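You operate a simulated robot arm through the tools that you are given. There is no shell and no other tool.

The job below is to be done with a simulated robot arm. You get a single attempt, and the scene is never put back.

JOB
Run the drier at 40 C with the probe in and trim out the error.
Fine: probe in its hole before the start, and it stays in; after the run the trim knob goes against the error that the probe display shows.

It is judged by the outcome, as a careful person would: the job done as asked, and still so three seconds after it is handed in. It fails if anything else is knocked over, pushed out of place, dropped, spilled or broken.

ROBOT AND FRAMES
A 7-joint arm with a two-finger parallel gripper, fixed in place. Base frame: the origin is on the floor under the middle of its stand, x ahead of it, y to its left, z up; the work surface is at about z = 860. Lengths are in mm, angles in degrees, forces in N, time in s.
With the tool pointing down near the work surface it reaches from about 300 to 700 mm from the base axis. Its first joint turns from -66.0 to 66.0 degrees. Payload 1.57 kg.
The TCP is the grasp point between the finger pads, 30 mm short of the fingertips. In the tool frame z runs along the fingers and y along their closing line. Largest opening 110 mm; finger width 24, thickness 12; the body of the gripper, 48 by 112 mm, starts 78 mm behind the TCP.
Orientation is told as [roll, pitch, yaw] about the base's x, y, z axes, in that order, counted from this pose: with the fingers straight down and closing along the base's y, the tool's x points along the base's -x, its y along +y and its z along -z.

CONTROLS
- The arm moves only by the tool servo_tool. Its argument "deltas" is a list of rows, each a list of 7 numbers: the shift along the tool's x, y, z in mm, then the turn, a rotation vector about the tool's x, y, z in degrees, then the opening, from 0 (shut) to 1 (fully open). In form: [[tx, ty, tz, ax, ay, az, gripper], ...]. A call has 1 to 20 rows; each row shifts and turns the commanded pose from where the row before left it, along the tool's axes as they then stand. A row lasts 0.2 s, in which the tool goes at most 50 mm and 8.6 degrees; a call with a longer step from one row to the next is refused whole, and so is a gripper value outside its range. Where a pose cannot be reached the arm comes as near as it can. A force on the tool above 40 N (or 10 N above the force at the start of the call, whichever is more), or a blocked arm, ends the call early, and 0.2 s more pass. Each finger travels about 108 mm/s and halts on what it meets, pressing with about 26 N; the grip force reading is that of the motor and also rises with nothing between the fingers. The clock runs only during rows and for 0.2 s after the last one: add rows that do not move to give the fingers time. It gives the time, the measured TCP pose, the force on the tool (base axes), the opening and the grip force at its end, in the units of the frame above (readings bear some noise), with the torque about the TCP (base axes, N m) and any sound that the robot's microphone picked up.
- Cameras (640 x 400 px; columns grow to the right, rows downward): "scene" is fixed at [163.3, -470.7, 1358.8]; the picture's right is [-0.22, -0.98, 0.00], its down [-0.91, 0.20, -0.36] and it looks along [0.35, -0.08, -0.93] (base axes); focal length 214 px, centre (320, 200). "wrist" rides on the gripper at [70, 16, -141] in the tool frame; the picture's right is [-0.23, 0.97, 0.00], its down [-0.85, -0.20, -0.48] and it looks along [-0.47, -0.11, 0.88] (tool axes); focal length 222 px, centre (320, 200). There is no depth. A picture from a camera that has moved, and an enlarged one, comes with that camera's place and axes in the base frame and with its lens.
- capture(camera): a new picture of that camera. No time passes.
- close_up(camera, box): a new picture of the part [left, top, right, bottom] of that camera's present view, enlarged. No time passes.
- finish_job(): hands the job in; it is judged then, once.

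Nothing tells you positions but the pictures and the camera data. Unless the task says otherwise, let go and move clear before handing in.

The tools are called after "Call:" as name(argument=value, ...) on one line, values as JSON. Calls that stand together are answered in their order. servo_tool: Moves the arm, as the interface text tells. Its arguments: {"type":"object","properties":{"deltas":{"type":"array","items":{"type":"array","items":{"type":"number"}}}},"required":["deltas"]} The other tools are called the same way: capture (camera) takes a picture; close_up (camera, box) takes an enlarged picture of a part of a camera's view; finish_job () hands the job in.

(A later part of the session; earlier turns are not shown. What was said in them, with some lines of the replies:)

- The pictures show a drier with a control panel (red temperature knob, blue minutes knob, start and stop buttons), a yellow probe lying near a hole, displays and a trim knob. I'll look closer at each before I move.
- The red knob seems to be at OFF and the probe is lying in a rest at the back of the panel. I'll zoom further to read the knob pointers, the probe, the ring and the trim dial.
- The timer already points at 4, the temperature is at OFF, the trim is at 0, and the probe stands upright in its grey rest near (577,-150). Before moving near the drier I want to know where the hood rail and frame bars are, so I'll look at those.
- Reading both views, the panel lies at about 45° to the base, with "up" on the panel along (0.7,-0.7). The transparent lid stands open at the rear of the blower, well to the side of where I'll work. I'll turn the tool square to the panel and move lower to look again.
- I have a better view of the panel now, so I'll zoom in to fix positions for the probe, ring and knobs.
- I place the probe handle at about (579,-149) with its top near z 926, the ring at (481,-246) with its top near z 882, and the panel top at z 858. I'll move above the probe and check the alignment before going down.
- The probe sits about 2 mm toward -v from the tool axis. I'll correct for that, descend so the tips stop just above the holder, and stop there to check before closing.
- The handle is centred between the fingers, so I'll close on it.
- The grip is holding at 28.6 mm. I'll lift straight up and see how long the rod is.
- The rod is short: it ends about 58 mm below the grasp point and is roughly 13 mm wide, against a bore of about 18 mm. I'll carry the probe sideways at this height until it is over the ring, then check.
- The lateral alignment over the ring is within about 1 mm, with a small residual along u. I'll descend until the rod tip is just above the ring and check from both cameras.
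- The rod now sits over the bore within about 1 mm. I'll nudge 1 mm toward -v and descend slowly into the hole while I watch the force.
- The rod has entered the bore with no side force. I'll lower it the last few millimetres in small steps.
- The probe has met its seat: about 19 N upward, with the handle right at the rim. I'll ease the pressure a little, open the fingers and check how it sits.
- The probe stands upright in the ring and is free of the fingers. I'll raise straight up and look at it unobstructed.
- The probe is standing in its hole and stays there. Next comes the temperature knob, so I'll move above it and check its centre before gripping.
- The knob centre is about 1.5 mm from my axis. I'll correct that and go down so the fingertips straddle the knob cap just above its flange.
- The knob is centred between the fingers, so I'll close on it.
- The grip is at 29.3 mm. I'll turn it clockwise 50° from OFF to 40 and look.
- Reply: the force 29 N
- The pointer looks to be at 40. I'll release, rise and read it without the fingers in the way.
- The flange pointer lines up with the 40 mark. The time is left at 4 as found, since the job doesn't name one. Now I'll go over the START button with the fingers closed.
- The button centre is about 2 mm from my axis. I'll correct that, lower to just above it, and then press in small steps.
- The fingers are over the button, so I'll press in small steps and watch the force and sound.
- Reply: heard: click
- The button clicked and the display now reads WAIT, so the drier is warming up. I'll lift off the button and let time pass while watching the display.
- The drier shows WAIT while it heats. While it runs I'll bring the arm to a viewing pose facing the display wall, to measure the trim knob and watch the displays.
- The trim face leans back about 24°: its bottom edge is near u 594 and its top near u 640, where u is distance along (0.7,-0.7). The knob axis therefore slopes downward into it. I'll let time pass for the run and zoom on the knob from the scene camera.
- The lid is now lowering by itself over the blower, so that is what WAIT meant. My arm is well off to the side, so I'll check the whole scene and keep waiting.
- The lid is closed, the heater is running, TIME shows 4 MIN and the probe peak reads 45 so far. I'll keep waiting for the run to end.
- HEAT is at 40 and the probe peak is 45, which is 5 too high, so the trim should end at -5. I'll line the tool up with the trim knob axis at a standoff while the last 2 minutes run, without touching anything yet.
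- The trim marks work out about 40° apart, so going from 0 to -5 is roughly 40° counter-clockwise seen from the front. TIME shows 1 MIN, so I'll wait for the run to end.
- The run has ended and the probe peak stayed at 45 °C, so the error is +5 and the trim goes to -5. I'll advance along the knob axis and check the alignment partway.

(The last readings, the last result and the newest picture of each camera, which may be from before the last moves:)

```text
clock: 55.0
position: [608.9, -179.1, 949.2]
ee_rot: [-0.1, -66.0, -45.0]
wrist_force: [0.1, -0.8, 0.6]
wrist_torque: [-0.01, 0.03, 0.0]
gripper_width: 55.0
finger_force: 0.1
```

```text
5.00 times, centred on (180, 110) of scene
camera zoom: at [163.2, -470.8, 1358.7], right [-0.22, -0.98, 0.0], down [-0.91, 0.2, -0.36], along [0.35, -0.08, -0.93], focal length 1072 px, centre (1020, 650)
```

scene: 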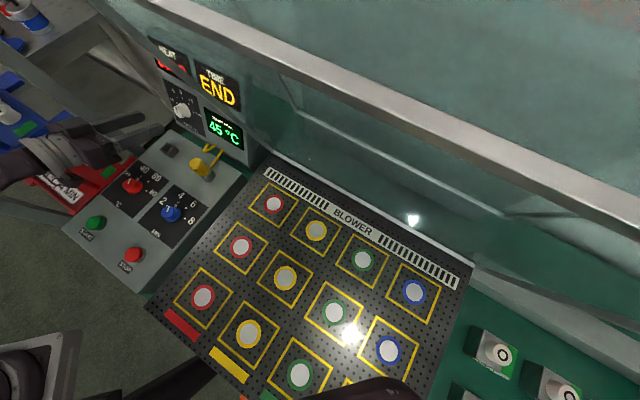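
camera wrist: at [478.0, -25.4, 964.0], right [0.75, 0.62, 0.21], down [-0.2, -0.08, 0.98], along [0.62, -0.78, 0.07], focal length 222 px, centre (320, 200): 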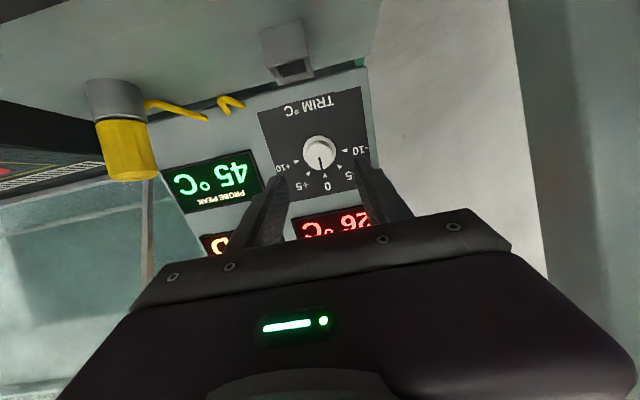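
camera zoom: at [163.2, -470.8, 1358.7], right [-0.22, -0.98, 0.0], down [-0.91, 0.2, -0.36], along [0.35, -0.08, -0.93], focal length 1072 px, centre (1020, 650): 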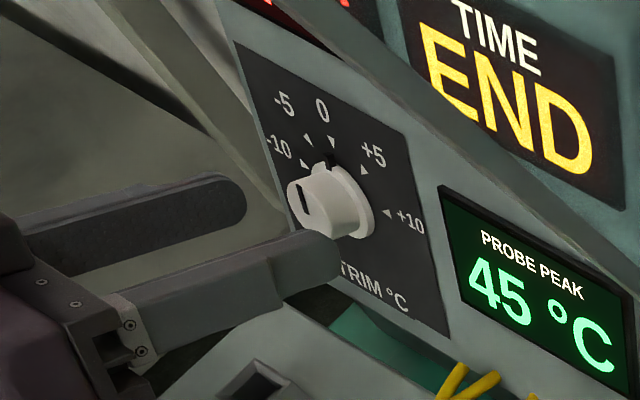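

Call:
close_up(camera="wrist", box=[290, 140, 350, 190])

Call:
close_up(camera="scene", box=[165, 90, 205, 130])

```text
8.00 times, centred on (320, 165) of wrist
camera zoom: at [509.6, -58.8, 945.8], right [0.75, 0.62, 0.21], down [-0.2, -0.08, 0.98], along [0.62, -0.78, 0.07], focal length 1777 px, centre (320, 480)
```

zoom: 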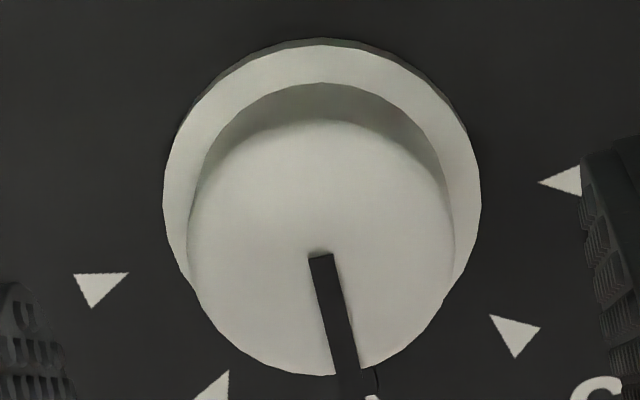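

```text
10.00 times, centred on (185, 110) of scene
camera zoom: at [163.2, -470.8, 1358.7], right [-0.22, -0.98, 0.0], down [-0.91, 0.2, -0.36], along [0.35, -0.08, -0.93], focal length 2145 px, centre (1670, 1100)
```

zoom: 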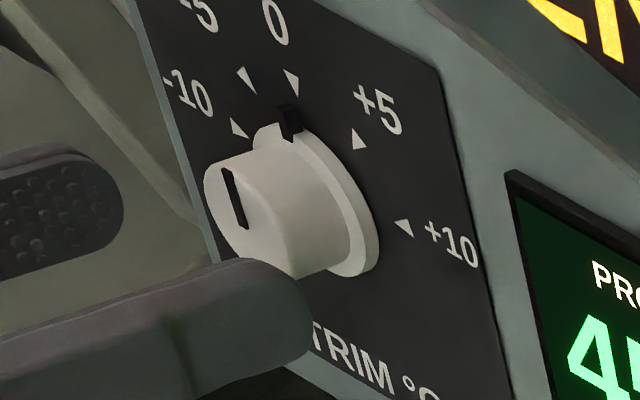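

The knob is centred within about 0.7 mm and its face lies about 12 mm ahead of the tips. I'll advance 22 mm so the pads cover the cap but stay short of the flange.

Call:
servo_tool(deltas=[[0.5, -0.3, 6, 0, 0, 0, 0.5], [0, 0, 6, 0, 0, 0, 0.5], [0, 0, 5, 0, 0, 0, 0.5], [0, 0, 5, 0, 0, 0, 0.5], [0, 0, 0, 0, 0, 0, 0.5]])

Call:
close_up(camera="wrist", box=[250, 120, 390, 240])

Call:
close_up(camera="scene", box=[150, 80, 220, 140])

```text
clock: 56.2
position: [623.9, -193.3, 941.6]
ee_rot: [0.0, -66.0, -45.0]
wrist_force: [0.0, 0.6, 0.5]
wrist_torque: [0.05, 0.01, -0.01]
gripper_width: 55.0
finger_force: 0.1
```

```text
3.33 times, centred on (320, 180) of wrist
camera zoom: at [523.7, -72.5, 936.7], right [0.75, 0.62, 0.21], down [-0.2, -0.08, 0.98], along [0.62, -0.78, 0.07], focal length 740 px, centre (320, 267)
```

zoom: 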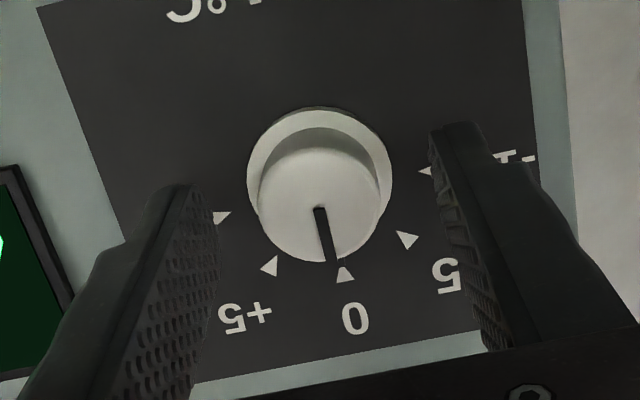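

```text
6.67 times, centred on (185, 110) of scene
camera zoom: at [163.3, -470.7, 1358.8], right [-0.22, -0.98, 0.0], down [-0.91, 0.2, -0.36], along [0.35, -0.08, -0.93], focal length 1430 px, centre (1220, 800)
```

zoom: 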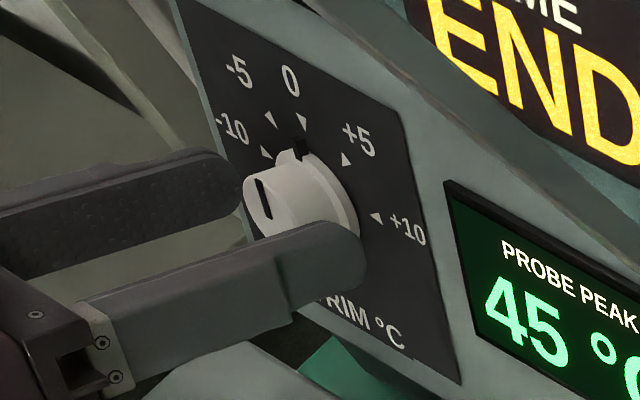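

The tips are now about 13 mm from the face and the knob sits centrally between the pads. I'll advance 3 mm more and close.

Call:
servo_tool(deltas=[[0, 0, 3, 0, 0, 0, 0.5], [0, 0, 0, 0, 0, 0, 0.5], [0, 0, 0, 0, 0, 0, 0.1], [0, 0, 0, 0, 0, 0, 0.1], [0, 0, 0, 0, 0, 0, 0.1], [0, 0, 0, 0, 0, 0, 0.1]])

Call:
close_up(camera="wrist", box=[250, 120, 390, 240])

Call:
close_up(camera="scene", box=[150, 80, 220, 140])

```text
clock: 57.6
position: [623.8, -195.4, 940.6]
ee_rot: [0.2, -66.1, -45.1]
wrist_force: [-6.7, 20.8, 6.0]
wrist_torque: [-0.11, -0.17, 0.09]
gripper_width: 29.6
finger_force: 39.1
```

```text
3.33 times, centred on (320, 180) of wrist
camera zoom: at [524.2, -74.0, 935.2], right [0.75, 0.62, 0.21], down [-0.21, -0.08, 0.98], along [0.63, -0.78, 0.07], focal length 740 px, centre (320, 267)
```

zoom: 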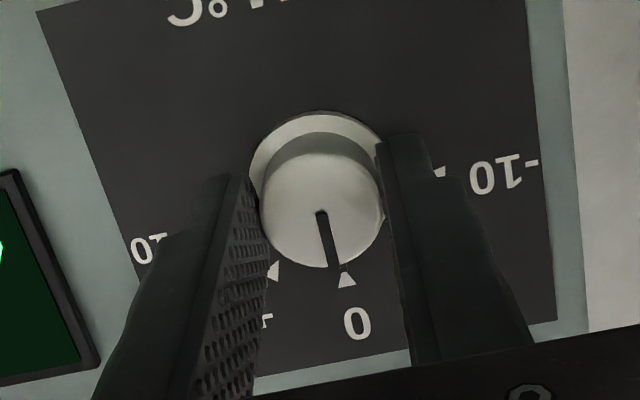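

```text
6.67 times, centred on (185, 110) of scene
camera zoom: at [162.1, -470.1, 1359.1], right [-0.22, -0.98, 0.0], down [-0.91, 0.2, -0.36], along [0.35, -0.08, -0.93], focal length 1430 px, centre (1220, 800)
```

zoom: 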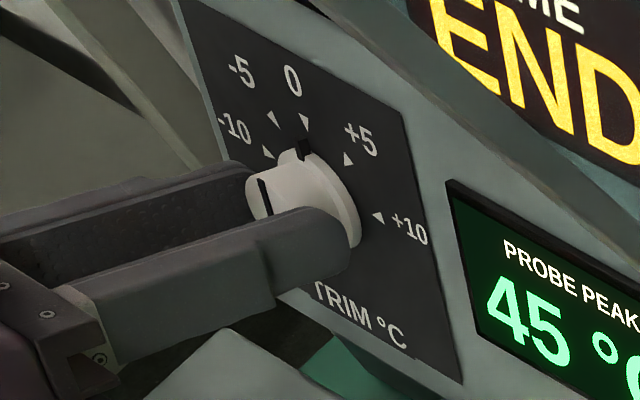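

The knob is gripped at 29.6 mm. I'll ease back 1 mm to take off the axial load, then turn 40° counter-clockwise toward -5.

Call:
servo_tool(deltas=[[0, 0, -1, 0, 0, 0, 0.1], [0, 0, 0, 0, 0, -5, 0.1], [0, 0, 0, 0, 0, -5, 0.1], [0, 0, 0, 0, 0, -5, 0.1], [0, 0, 0, 0, 0, -5, 0.1], [0, 0, 0, 0, 0, 0, 0.1]])

Call:
close_up(camera="wrist", box=[250, 120, 390, 240])

Call:
close_up(camera="scene", box=[150, 80, 220, 140])

```text
clock: 59.0
position: [624.0, -196.3, 941.2]
ee_rot: [-37.5, -59.2, -3.0]
wrist_force: [9.4, 11.4, -7.0]
wrist_torque: [0.43, 0.44, -0.04]
gripper_width: 29.7
finger_force: 39.1
```

```text
3.33 times, centred on (320, 180) of wrist
camera zoom: at [506.1, -91.6, 934.0], right [0.67, 0.74, -0.11], down [0.02, 0.13, 0.99], along [0.74, -0.66, 0.08], focal length 740 px, centre (320, 267)
```

zoom: 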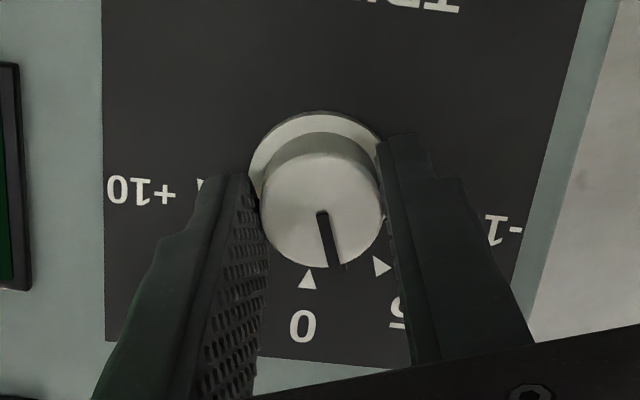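

```text
6.67 times, centred on (185, 110) of scene
camera zoom: at [162.4, -471.0, 1358.8], right [-0.22, -0.98, 0.0], down [-0.91, 0.2, -0.36], along [0.35, -0.08, -0.93], focal length 1430 px, centre (1220, 800)
```

zoom: 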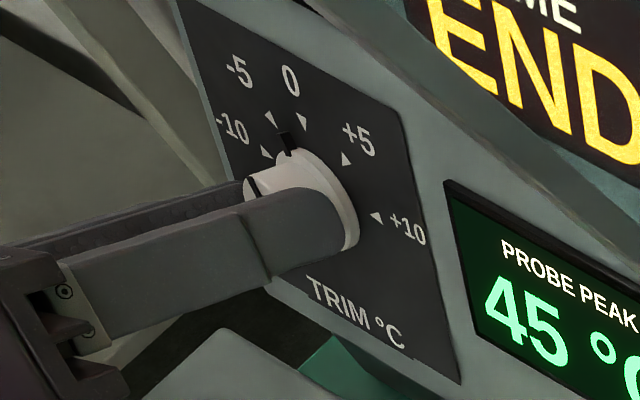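

The knob is turning with the grip and is about halfway to -5. I'll continue the remaining 20°.

Call:
servo_tool(deltas=[[0, 0, 0, 0, 0, -5, 0.1], [0, 0, 0, 0, 0, -5, 0.1], [0, 0, 0, 0, 0, -5, 0.1], [0, 0, 0, 0, 0, -5, 0.1], [0, 0, 0, 0, 0, 0, 0.1], [0, 0, 0, 0, 0, 0, 0.1]])

Call:
close_up(camera="wrist", box=[250, 120, 390, 240])

Call:
close_up(camera="scene", box=[160, 80, 210, 125])

```text
clock: 59.8
position: [623.2, -197.0, 940.7]
ee_rot: [-50.7, -49.9, 13.1]
wrist_force: [14.1, -7.2, -7.2]
wrist_torque: [-0.07, 0.2, -0.43]
gripper_width: 29.5
finger_force: 39.1
stopped in row 3: the force on the tool passed its limit at 44 N (the readings are from after the stop); the commanded pose is now the measured one
```

```text
3.33 times, centred on (320, 180) of wrist
camera zoom: at [495.7, -104.5, 937.9], right [0.56, 0.76, -0.31], down [0.14, 0.28, 0.95], along [0.81, -0.58, 0.05], focal length 740 px, centre (320, 267)
```

zoom: 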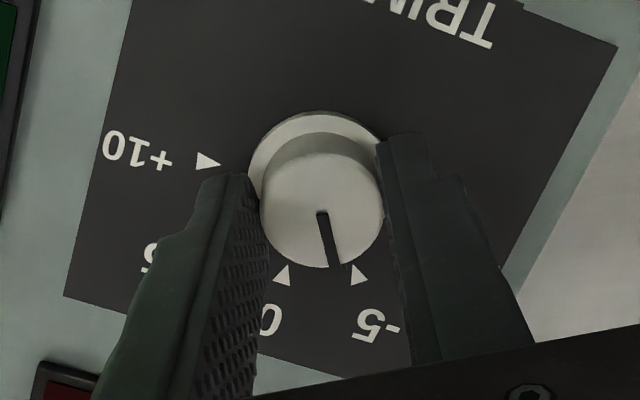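

```text
8.89 times, centred on (185, 102) of scene
camera zoom: at [161.8, -471.8, 1358.6], right [-0.22, -0.98, 0.0], down [-0.91, 0.2, -0.36], along [0.35, -0.08, -0.93], focal length 1906 px, centre (1520, 1067)
```

zoom: 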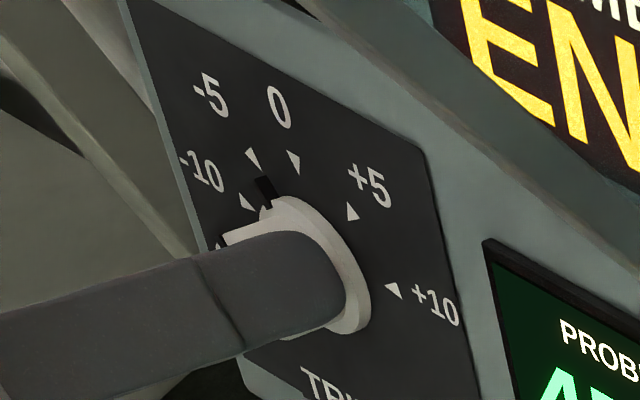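

The turn stopped on the force limit because the tool axis was slightly off the knob axis. I'll release, back away and read the pointer before finishing the turn.

Call:
servo_tool(deltas=[[0, 0, 0, 0, 0, 0, 0.3], [0, 0, 0, 0, 0, 0, 0.5], [0, 0, 0, 0, 0, 0, 0.5], [0, 0, -10, 0, 0, 0, 0.5], [0, 0, -15, 0, 0, 0, 0.5], [0, 0, -15, 0, 0, 0, 0.5], [0, 0, 0, 0, 0, 0, 0.5]])

Call:
close_up(camera="wrist", box=[250, 100, 390, 220])

Call:
close_up(camera="scene", box=[160, 80, 210, 125])

Call:
capture(camera="scene")

```text
clock: 61.4
position: [599.4, -169.7, 956.9]
ee_rot: [-50.6, -50.0, 13.0]
wrist_force: [0.1, 0.1, -0.1]
wrist_torque: [0.0, -0.05, -0.01]
gripper_width: 55.1
finger_force: 0.0
```

```text
3.33 times, centred on (320, 160) of wrist
camera zoom: at [470.4, -77.8, 954.2], right [0.56, 0.76, -0.31], down [0.14, 0.28, 0.95], along [0.81, -0.58, 0.05], focal length 740 px, centre (320, 333)
```

zoom: 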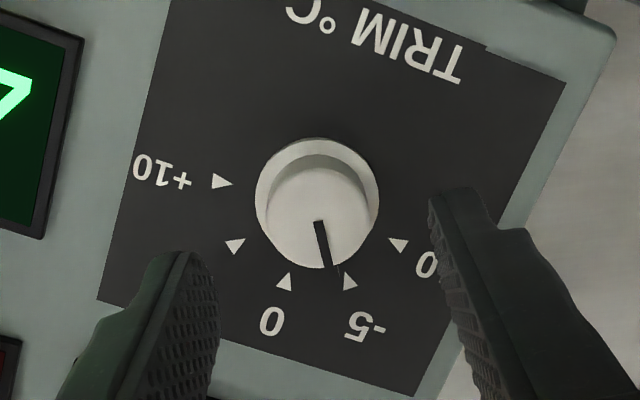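

```text
8.89 times, centred on (185, 102) of scene
camera zoom: at [163.1, -471.8, 1358.4], right [-0.22, -0.98, 0.0], down [-0.91, 0.2, -0.36], along [0.35, -0.08, -0.93], focal length 1906 px, centre (1520, 1067)
```

zoom: 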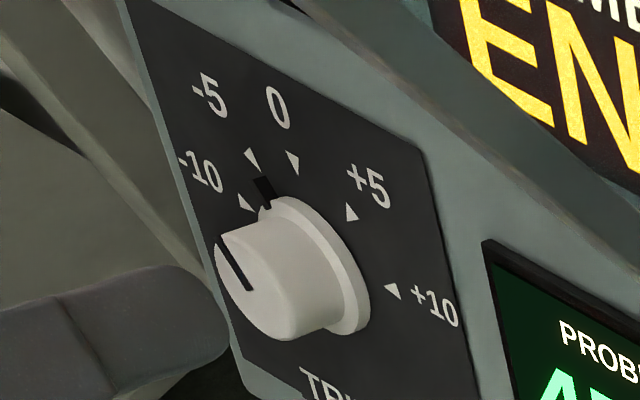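

```text
taken
```

scene: 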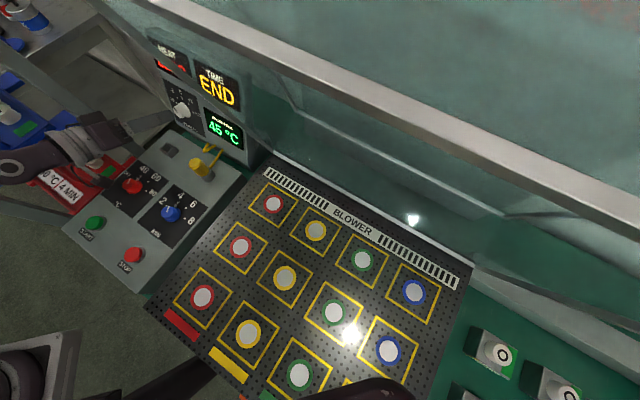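

The pointer sits around -33°, a few degrees short of the -5 mark at -40°. I'll measure the remaining offset of the knob centre so the final turn runs true to its axis.

Call:
close_up(camera="wrist", box=[290, 115, 350, 165])

Call:
close_up(camera="wrist", box=[270, 100, 370, 200])

Call:
close_up(camera="scene", box=[140, 30, 260, 180])

```text
8.00 times, centred on (320, 140) of wrist
camera zoom: at [470.4, -77.8, 954.2], right [0.56, 0.76, -0.31], down [0.14, 0.28, 0.95], along [0.81, -0.58, 0.05], focal length 1777 px, centre (320, 680)
```

zoom: 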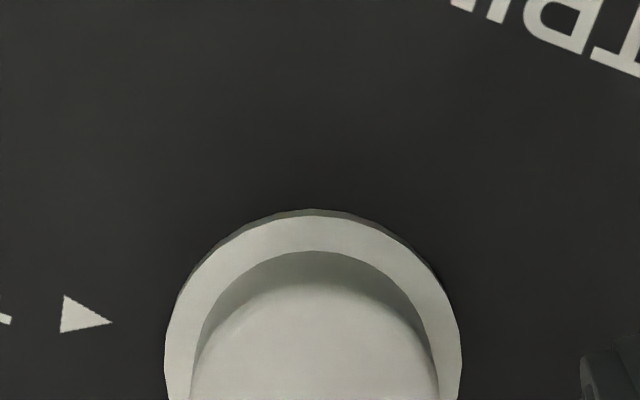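

```text
4.00 times, centred on (320, 150) of wrist
camera zoom: at [470.4, -77.8, 954.2], right [0.56, 0.76, -0.31], down [0.14, 0.28, 0.95], along [0.81, -0.58, 0.05], focal length 888 px, centre (320, 400)
```

zoom: 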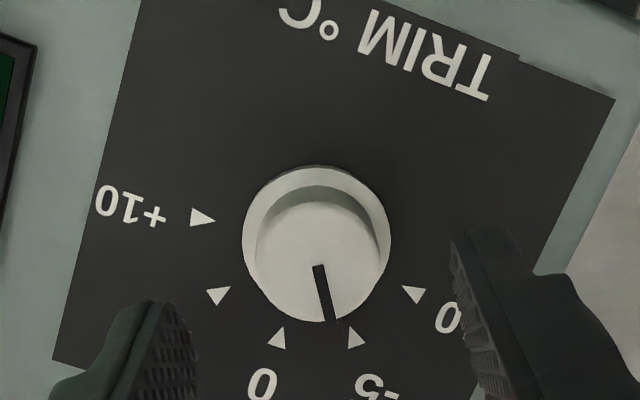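

```text
2.67 times, centred on (200, 105) of scene
camera zoom: at [163.1, -471.8, 1358.4], right [-0.22, -0.98, 0.0], down [-0.91, 0.2, -0.36], along [0.35, -0.08, -0.93], focal length 572 px, centre (640, 453)
```

zoom: 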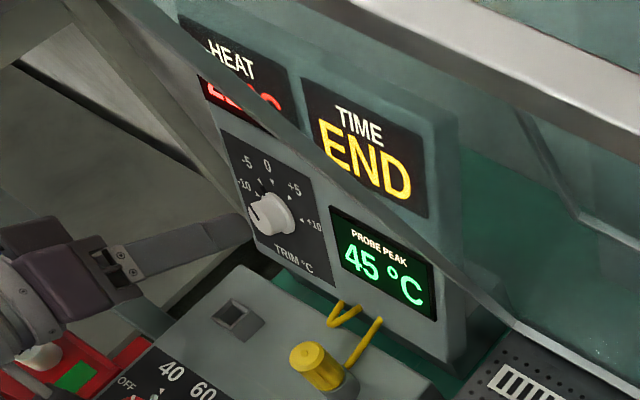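

Only about 7° more is needed. I'll shift slightly toward the measured centre, advance a touch less deep than before to stay off the flange, and re-grip.

Call:
servo_tool(deltas=[[0.5, -0.6, 12, 0, 0, 0, 0.5], [0, 0, 12, 0, 0, 0, 0.5], [0, 0, 8, 0, 0, 0, 0.5], [0, 0, 6, 0, 0, 0, 0.5], [0, 0, 0, 0, 0, 0, 0.5]])

Call:
close_up(camera="wrist", box=[250, 120, 390, 240])

Call:
close_up(camera="scene", box=[150, 80, 220, 140])

```text
clock: 62.6
position: [621.6, -194.7, 940.1]
ee_rot: [-50.8, -49.9, 13.2]
wrist_force: [-0.2, -0.1, 0.2]
wrist_torque: [0.04, 0.02, -0.01]
gripper_width: 54.8
finger_force: 0.0
```

```text
3.33 times, centred on (320, 180) of wrist
camera zoom: at [494.5, -102.3, 938.3], right [0.56, 0.76, -0.31], down [0.14, 0.28, 0.95], along [0.81, -0.58, 0.05], focal length 740 px, centre (320, 267)
```

zoom: 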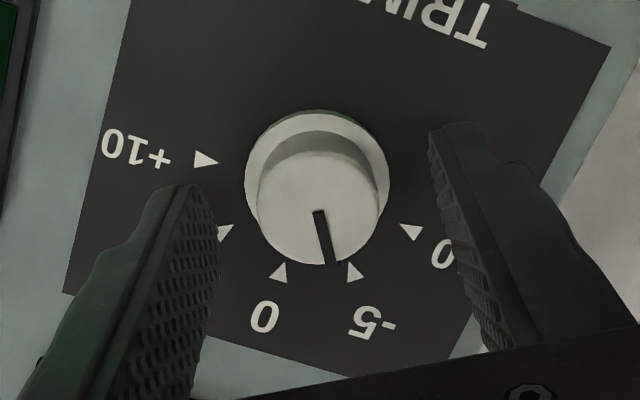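

```text
6.67 times, centred on (185, 110) of scene
camera zoom: at [162.9, -470.5, 1358.9], right [-0.22, -0.98, 0.0], down [-0.91, 0.2, -0.36], along [0.35, -0.08, -0.93], focal length 1430 px, centre (1220, 800)
```

zoom: 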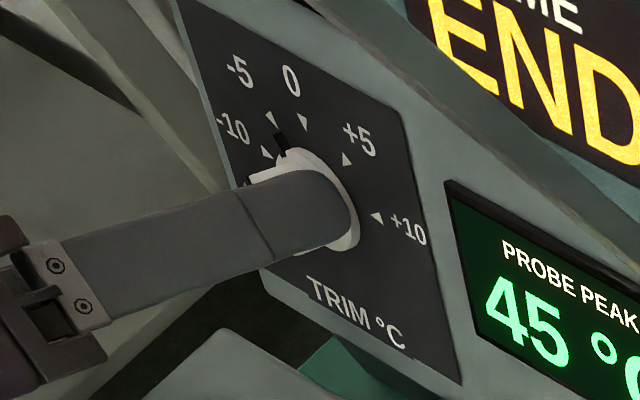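

Call:
servo_tool(deltas=[[0, 0, 0, 0, 0, 0, 0.1], [0, 0, 0, 0, 0, 0, 0.1], [0, 0, 0, 0, 0, 0, 0.1], [0, 0, 0, 0, 0, 0, 0.1]])

Call:
close_up(camera="wrist", box=[250, 120, 390, 240])

```text
clock: 63.6
position: [621.2, -195.4, 940.4]
ee_rot: [-51.0, -49.9, 13.2]
wrist_force: [-4.5, -0.8, 4.4]
wrist_torque: [-0.35, -0.24, -0.27]
gripper_width: 29.4
finger_force: 39.1
```

```text
3.33 times, centred on (320, 180) of wrist
camera zoom: at [494.3, -102.8, 938.6], right [0.57, 0.76, -0.31], down [0.14, 0.28, 0.95], along [0.81, -0.58, 0.05], focal length 740 px, centre (320, 267)
```

zoom: 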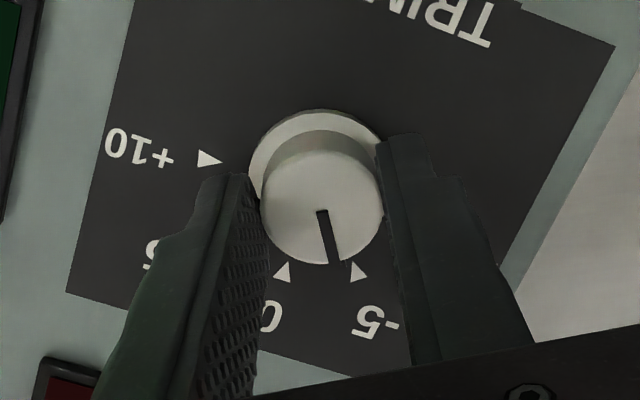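

The grip force is low this time. I'll read the pointer closely before deciding how many degrees remain.

Call:
close_up(camera="wrist", box=[295, 155, 345, 195])

Call:
close_up(camera="scene", box=[172, 88, 202, 112])

```text
10.00 times, centred on (320, 175) of wrist
camera zoom: at [494.3, -102.8, 938.6], right [0.57, 0.76, -0.31], down [0.14, 0.28, 0.95], along [0.81, -0.58, 0.05], focal length 2221 px, centre (320, 450)
```

zoom: 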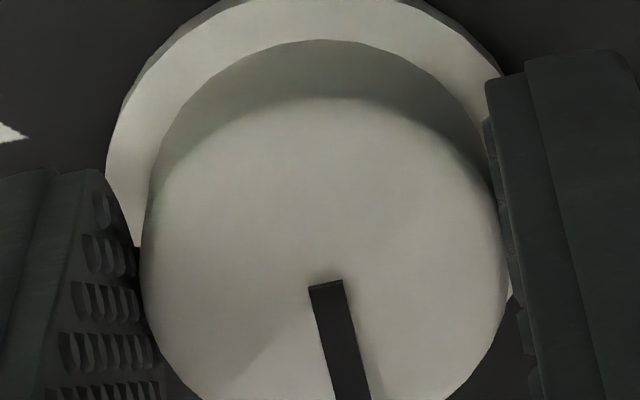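

```text
16.00 times, centred on (187, 100) of scene
camera zoom: at [162.9, -470.7, 1358.8], right [-0.22, -0.98, 0.0], down [-0.91, 0.2, -0.36], along [0.35, -0.08, -0.93], focal length 3432 px, centre (2448, 1800)
```

zoom: 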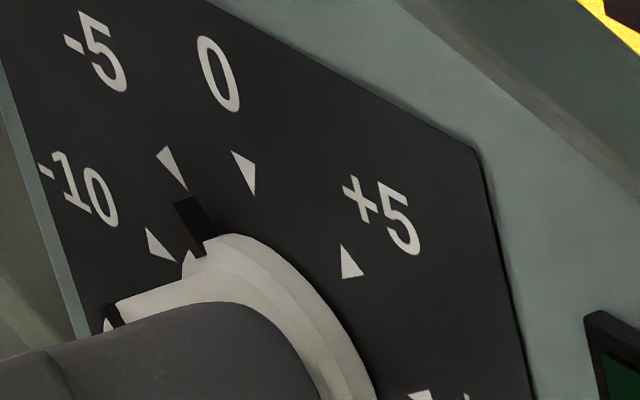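

Comparing how the pointer sat at 0 with how it sits now, it is about 7-8° short of the -5 mark. I'll turn the remaining 7.5° in small steps.

Call:
servo_tool(deltas=[[0, 0, 0, 0, 0, -2.5, 0.1], [0, 0, 0, 0, 0, -2.5, 0.1], [0, 0, 0, 0, 0, -2.5, 0.1], [0, 0, 0, 0, 0, 0, 0.1]])

Call:
close_up(camera="scene", box=[172, 88, 202, 112])

Call:
close_up(camera="wrist", box=[250, 120, 390, 240])

```text
clock: 64.6
position: [621.9, -194.0, 941.8]
ee_rot: [-55.4, -44.0, 19.6]
wrist_force: [-4.3, 17.3, -3.8]
wrist_torque: [0.41, 0.68, -0.44]
gripper_width: 29.6
finger_force: 39.0
```

```text
16.00 times, centred on (187, 100) of scene
camera zoom: at [161.8, -472.0, 1358.5], right [-0.22, -0.98, 0.0], down [-0.91, 0.2, -0.36], along [0.35, -0.08, -0.93], focal length 3432 px, centre (2448, 1800)
```

zoom: 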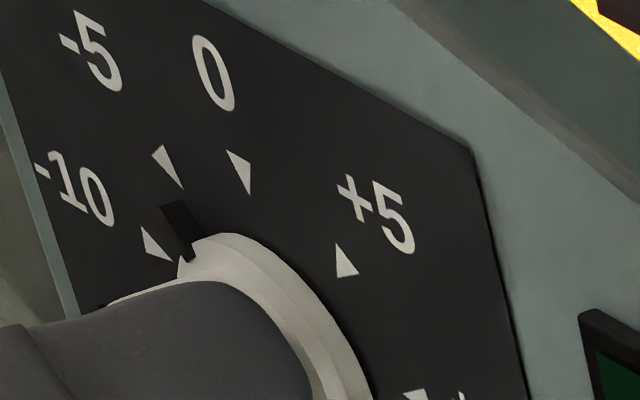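

```text
3.33 times, centred on (320, 180) of wrist
camera zoom: at [489.1, -110.6, 942.4], right [0.49, 0.76, -0.42], down [0.2, 0.37, 0.91], along [0.85, -0.53, 0.03], focal length 740 px, centre (320, 267)
```

zoom: 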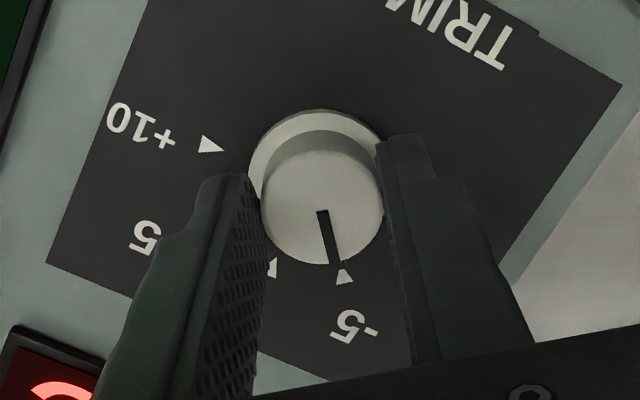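

The pointer now stands to the -5 mark the same way it stood to the 0 mark at the start. I'll release, back away along the axis and verify.

Call:
servo_tool(deltas=[[0, 0, 0, 0, 0, 0, 0.3], [0, 0, 0, 0, 0, 0, 0.5], [0, 0, 0, 0, 0, 0, 0.5], [0, 0, -10, 0, 0, 0, 0.5], [0, 0, -15, 0, 0, 0, 0.5], [0, 0, -20, 0, 0, 0, 0.5], [0, 0, -20, 0, 0, 0, 0.5], [0, 0, 0, 0, 0, 0, 0.5]])

Call:
close_up(camera="wrist", box=[250, 80, 390, 200])

Call:
close_up(camera="scene", box=[172, 88, 202, 112])

Call:
capture(camera="scene")

```text
clock: 66.4
position: [581.1, -151.5, 968.3]
ee_rot: [-55.5, -44.0, 19.8]
wrist_force: [0.0, -0.1, 0.4]
wrist_torque: [-0.03, -0.01, -0.02]
gripper_width: 54.8
finger_force: 0.0
```

```text
3.33 times, centred on (320, 140) of wrist
camera zoom: at [448.2, -67.1, 968.3], right [0.49, 0.76, -0.42], down [0.2, 0.37, 0.91], along [0.85, -0.53, 0.03], focal length 740 px, centre (320, 400)
```

zoom: 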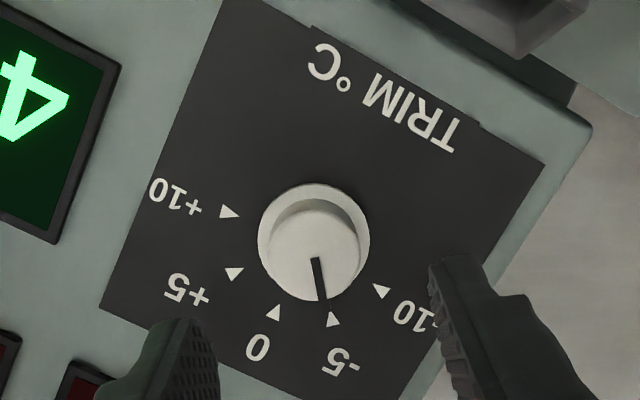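

```text
16.00 times, centred on (187, 100) of scene
camera zoom: at [162.8, -471.2, 1358.6], right [-0.22, -0.98, 0.0], down [-0.91, 0.2, -0.36], along [0.35, -0.08, -0.93], focal length 3432 px, centre (2448, 1800)
```

zoom: 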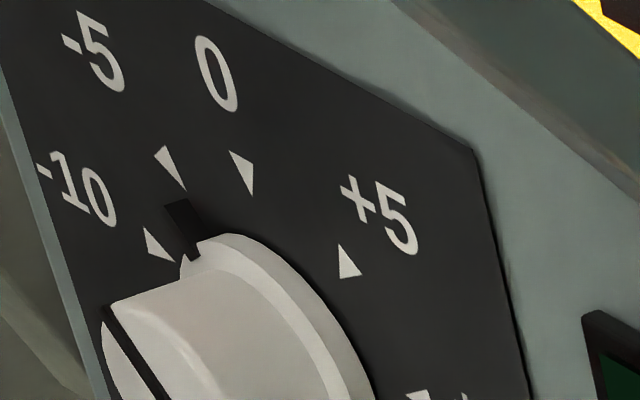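

```text
taken
```

scene: 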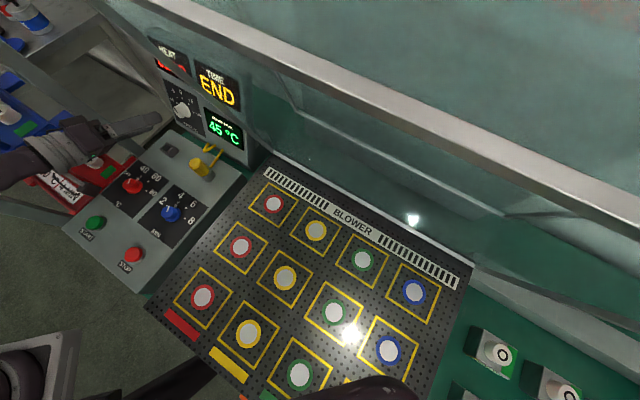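

The trim reads -5 and the probe is still in its hole. I'll move the arm clear by backing off and returning to an upright pose high above the panel, then check everything once more.

Call:
servo_tool(deltas=[[0, 0, -20, 0, 0, 0, 0.5], [0, 0, -20, 0, 0, 0, 0.5], [0, 0, -20, 0, 0, 0, 0.5], [0, 0, 0, 0, 0, 8, 0.5], [0, 0, 0, 0, 0, 8, 0.5], [0, 0, 0, 0, 0, 8, 0.5], [0, 0, 0, 0, 0, 8, 0.5], [0, 0, 0, 0, 0, 8, 0.5], [0, 0, 0, 0, 8.25, 0, 0.5], [0, 0, 0, 0, 8.25, 0, 0.5], [0, 0, 0, 0, 8.25, 0, 0.5], [0, 0, 0, 0, 8.25, 0, 0.5], [0, 0, 0, 0, 8.25, 0, 0.5], [0, 0, 0, 0, 8.25, 0, 0.5], [0, 0, 0, 0, 8.25, 0, 0.5], [0, 0, 0, 0, 8.25, 0, 0.5], [0, 0, 0, 0, 0, 0, 0.5]])

Call:
capture(camera="wrist")

```text
clock: 70.0
position: [541.6, -115.1, 991.3]
ee_rot: [-0.6, 0.1, -44.7]
wrist_force: [0.8, 0.6, 0.4]
wrist_torque: [0.0, 0.02, 0.01]
gripper_width: 55.0
finger_force: 0.0
```

```text
taken
camera wrist: at [505.2, -54.0, 1134.2], right [0.85, 0.53, -0.01], down [0.47, -0.74, 0.48], along [0.25, -0.41, -0.88], focal length 222 px, centre (320, 200)
```

wrist: 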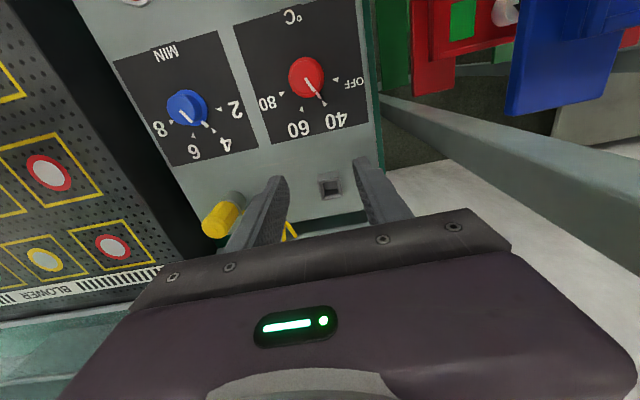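

Call:
servo_tool(deltas=[[10, 0, -25, 0, 0, 0, 0.5], [15, 0, -30, 0, 0, 0, 0.5], [15, 0, -30, 0, 0, 0, 0.5], [15, 0, -30, 0, 0, 0, 0.5], [15, 0, -30, 0, 0, 0, 0.5], [10, 0, -15, 0, 0, 0, 0.5], [0, 0, 0, 0, 0, 0, 0.5], [0, 0, 0, 0, 0, 0, 0.5], [0, 0, 0, 0, 0, 0, 0.5], [0, 0, 0, 0, 0, 0, 0.5]])

Call:
capture(camera="scene")

Call:
close_up(camera="scene", box=[140, 60, 260, 190])

Call:
close_up(camera="scene", box=[60, 140, 240, 270])

Call:
close_up(camera="scene", box=[165, 80, 205, 115])

```text
clock: 72.2
position: [489.2, -55.7, 1151.1]
ee_rot: [-0.7, 0.0, -44.6]
wrist_force: [0.0, -0.4, 0.1]
wrist_torque: [0.03, -0.02, -0.01]
gripper_width: 54.8
finger_force: 0.0
```

```text
taken
```

scene: 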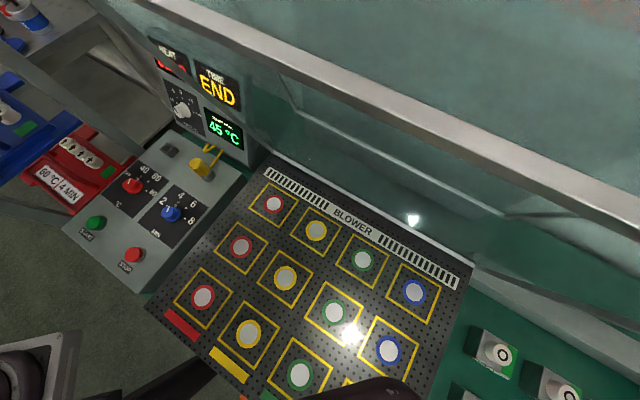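

```text
3.08 times, centred on (200, 125) of scene
camera zoom: at [163.3, -470.7, 1358.8], right [-0.22, -0.98, 0.0], down [-0.91, 0.2, -0.36], along [0.35, -0.08, -0.93], focal length 660 px, centre (689, 431)
```

zoom: 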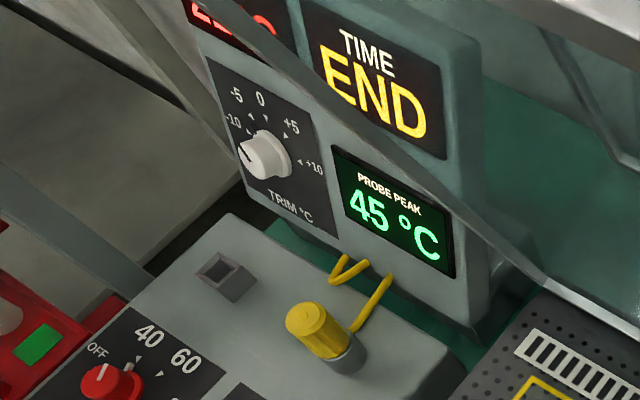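

```text
3.08 times, centred on (150, 205) of scene
camera zoom: at [163.3, -470.7, 1358.8], right [-0.22, -0.98, 0.0], down [-0.91, 0.2, -0.36], along [0.35, -0.08, -0.93], focal length 660 px, centre (843, 185)
```

zoom: 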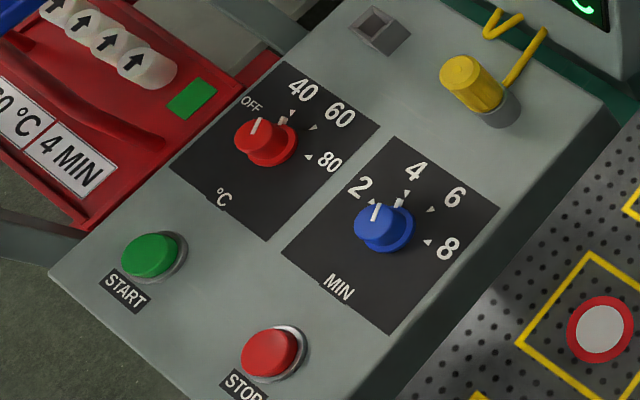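

```text
11.43 times, centred on (185, 98) of scene
camera zoom: at [163.3, -470.7, 1358.8], right [-0.22, -0.98, 0.0], down [-0.91, 0.2, -0.36], along [0.35, -0.08, -0.93], focal length 2451 px, centre (1863, 1371)
```

zoom: 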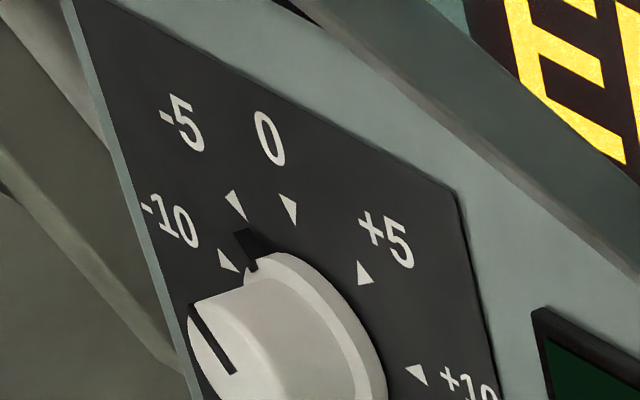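

The run finished (TIME shows END), the probe stands in its hole, and PROBE PEAK reads 45 °C against the 40 °C setting. The trim pointer is at -5, everything else looks undisturbed, and the arm is clear, so I'm handing the job in.

Call:
finish_job()

```text
The job is handed in.
```

The drier ran at 40 °C with the probe in its hole from before the start until after the end. I then set the trim knob to -5 against the error shown, and the job is handed in.

- **Probe:** I moved it from its rest into the ring on the panel before starting. It was still seated there at the last check.
- **Run:** I turned the temperature knob from OFF to 40 and pressed START. The lid closed by itself, and the display counted down from 4 MIN to END. The timer was already at 4 and no time was given, so I left it there.
- **Error and trim:** The probe peak reads 45 °C, 5 °C above the setting, so the trim went from 0 to -5.
- **One hitch:** The first turn of the trim knob stopped at the force limit (44 N) about 7° short of -5. I let go, re-gripped and finished the turn.

The temperature knob is still at 40. In the last pictures nothing else looked moved, and the arm was clear of the panel.
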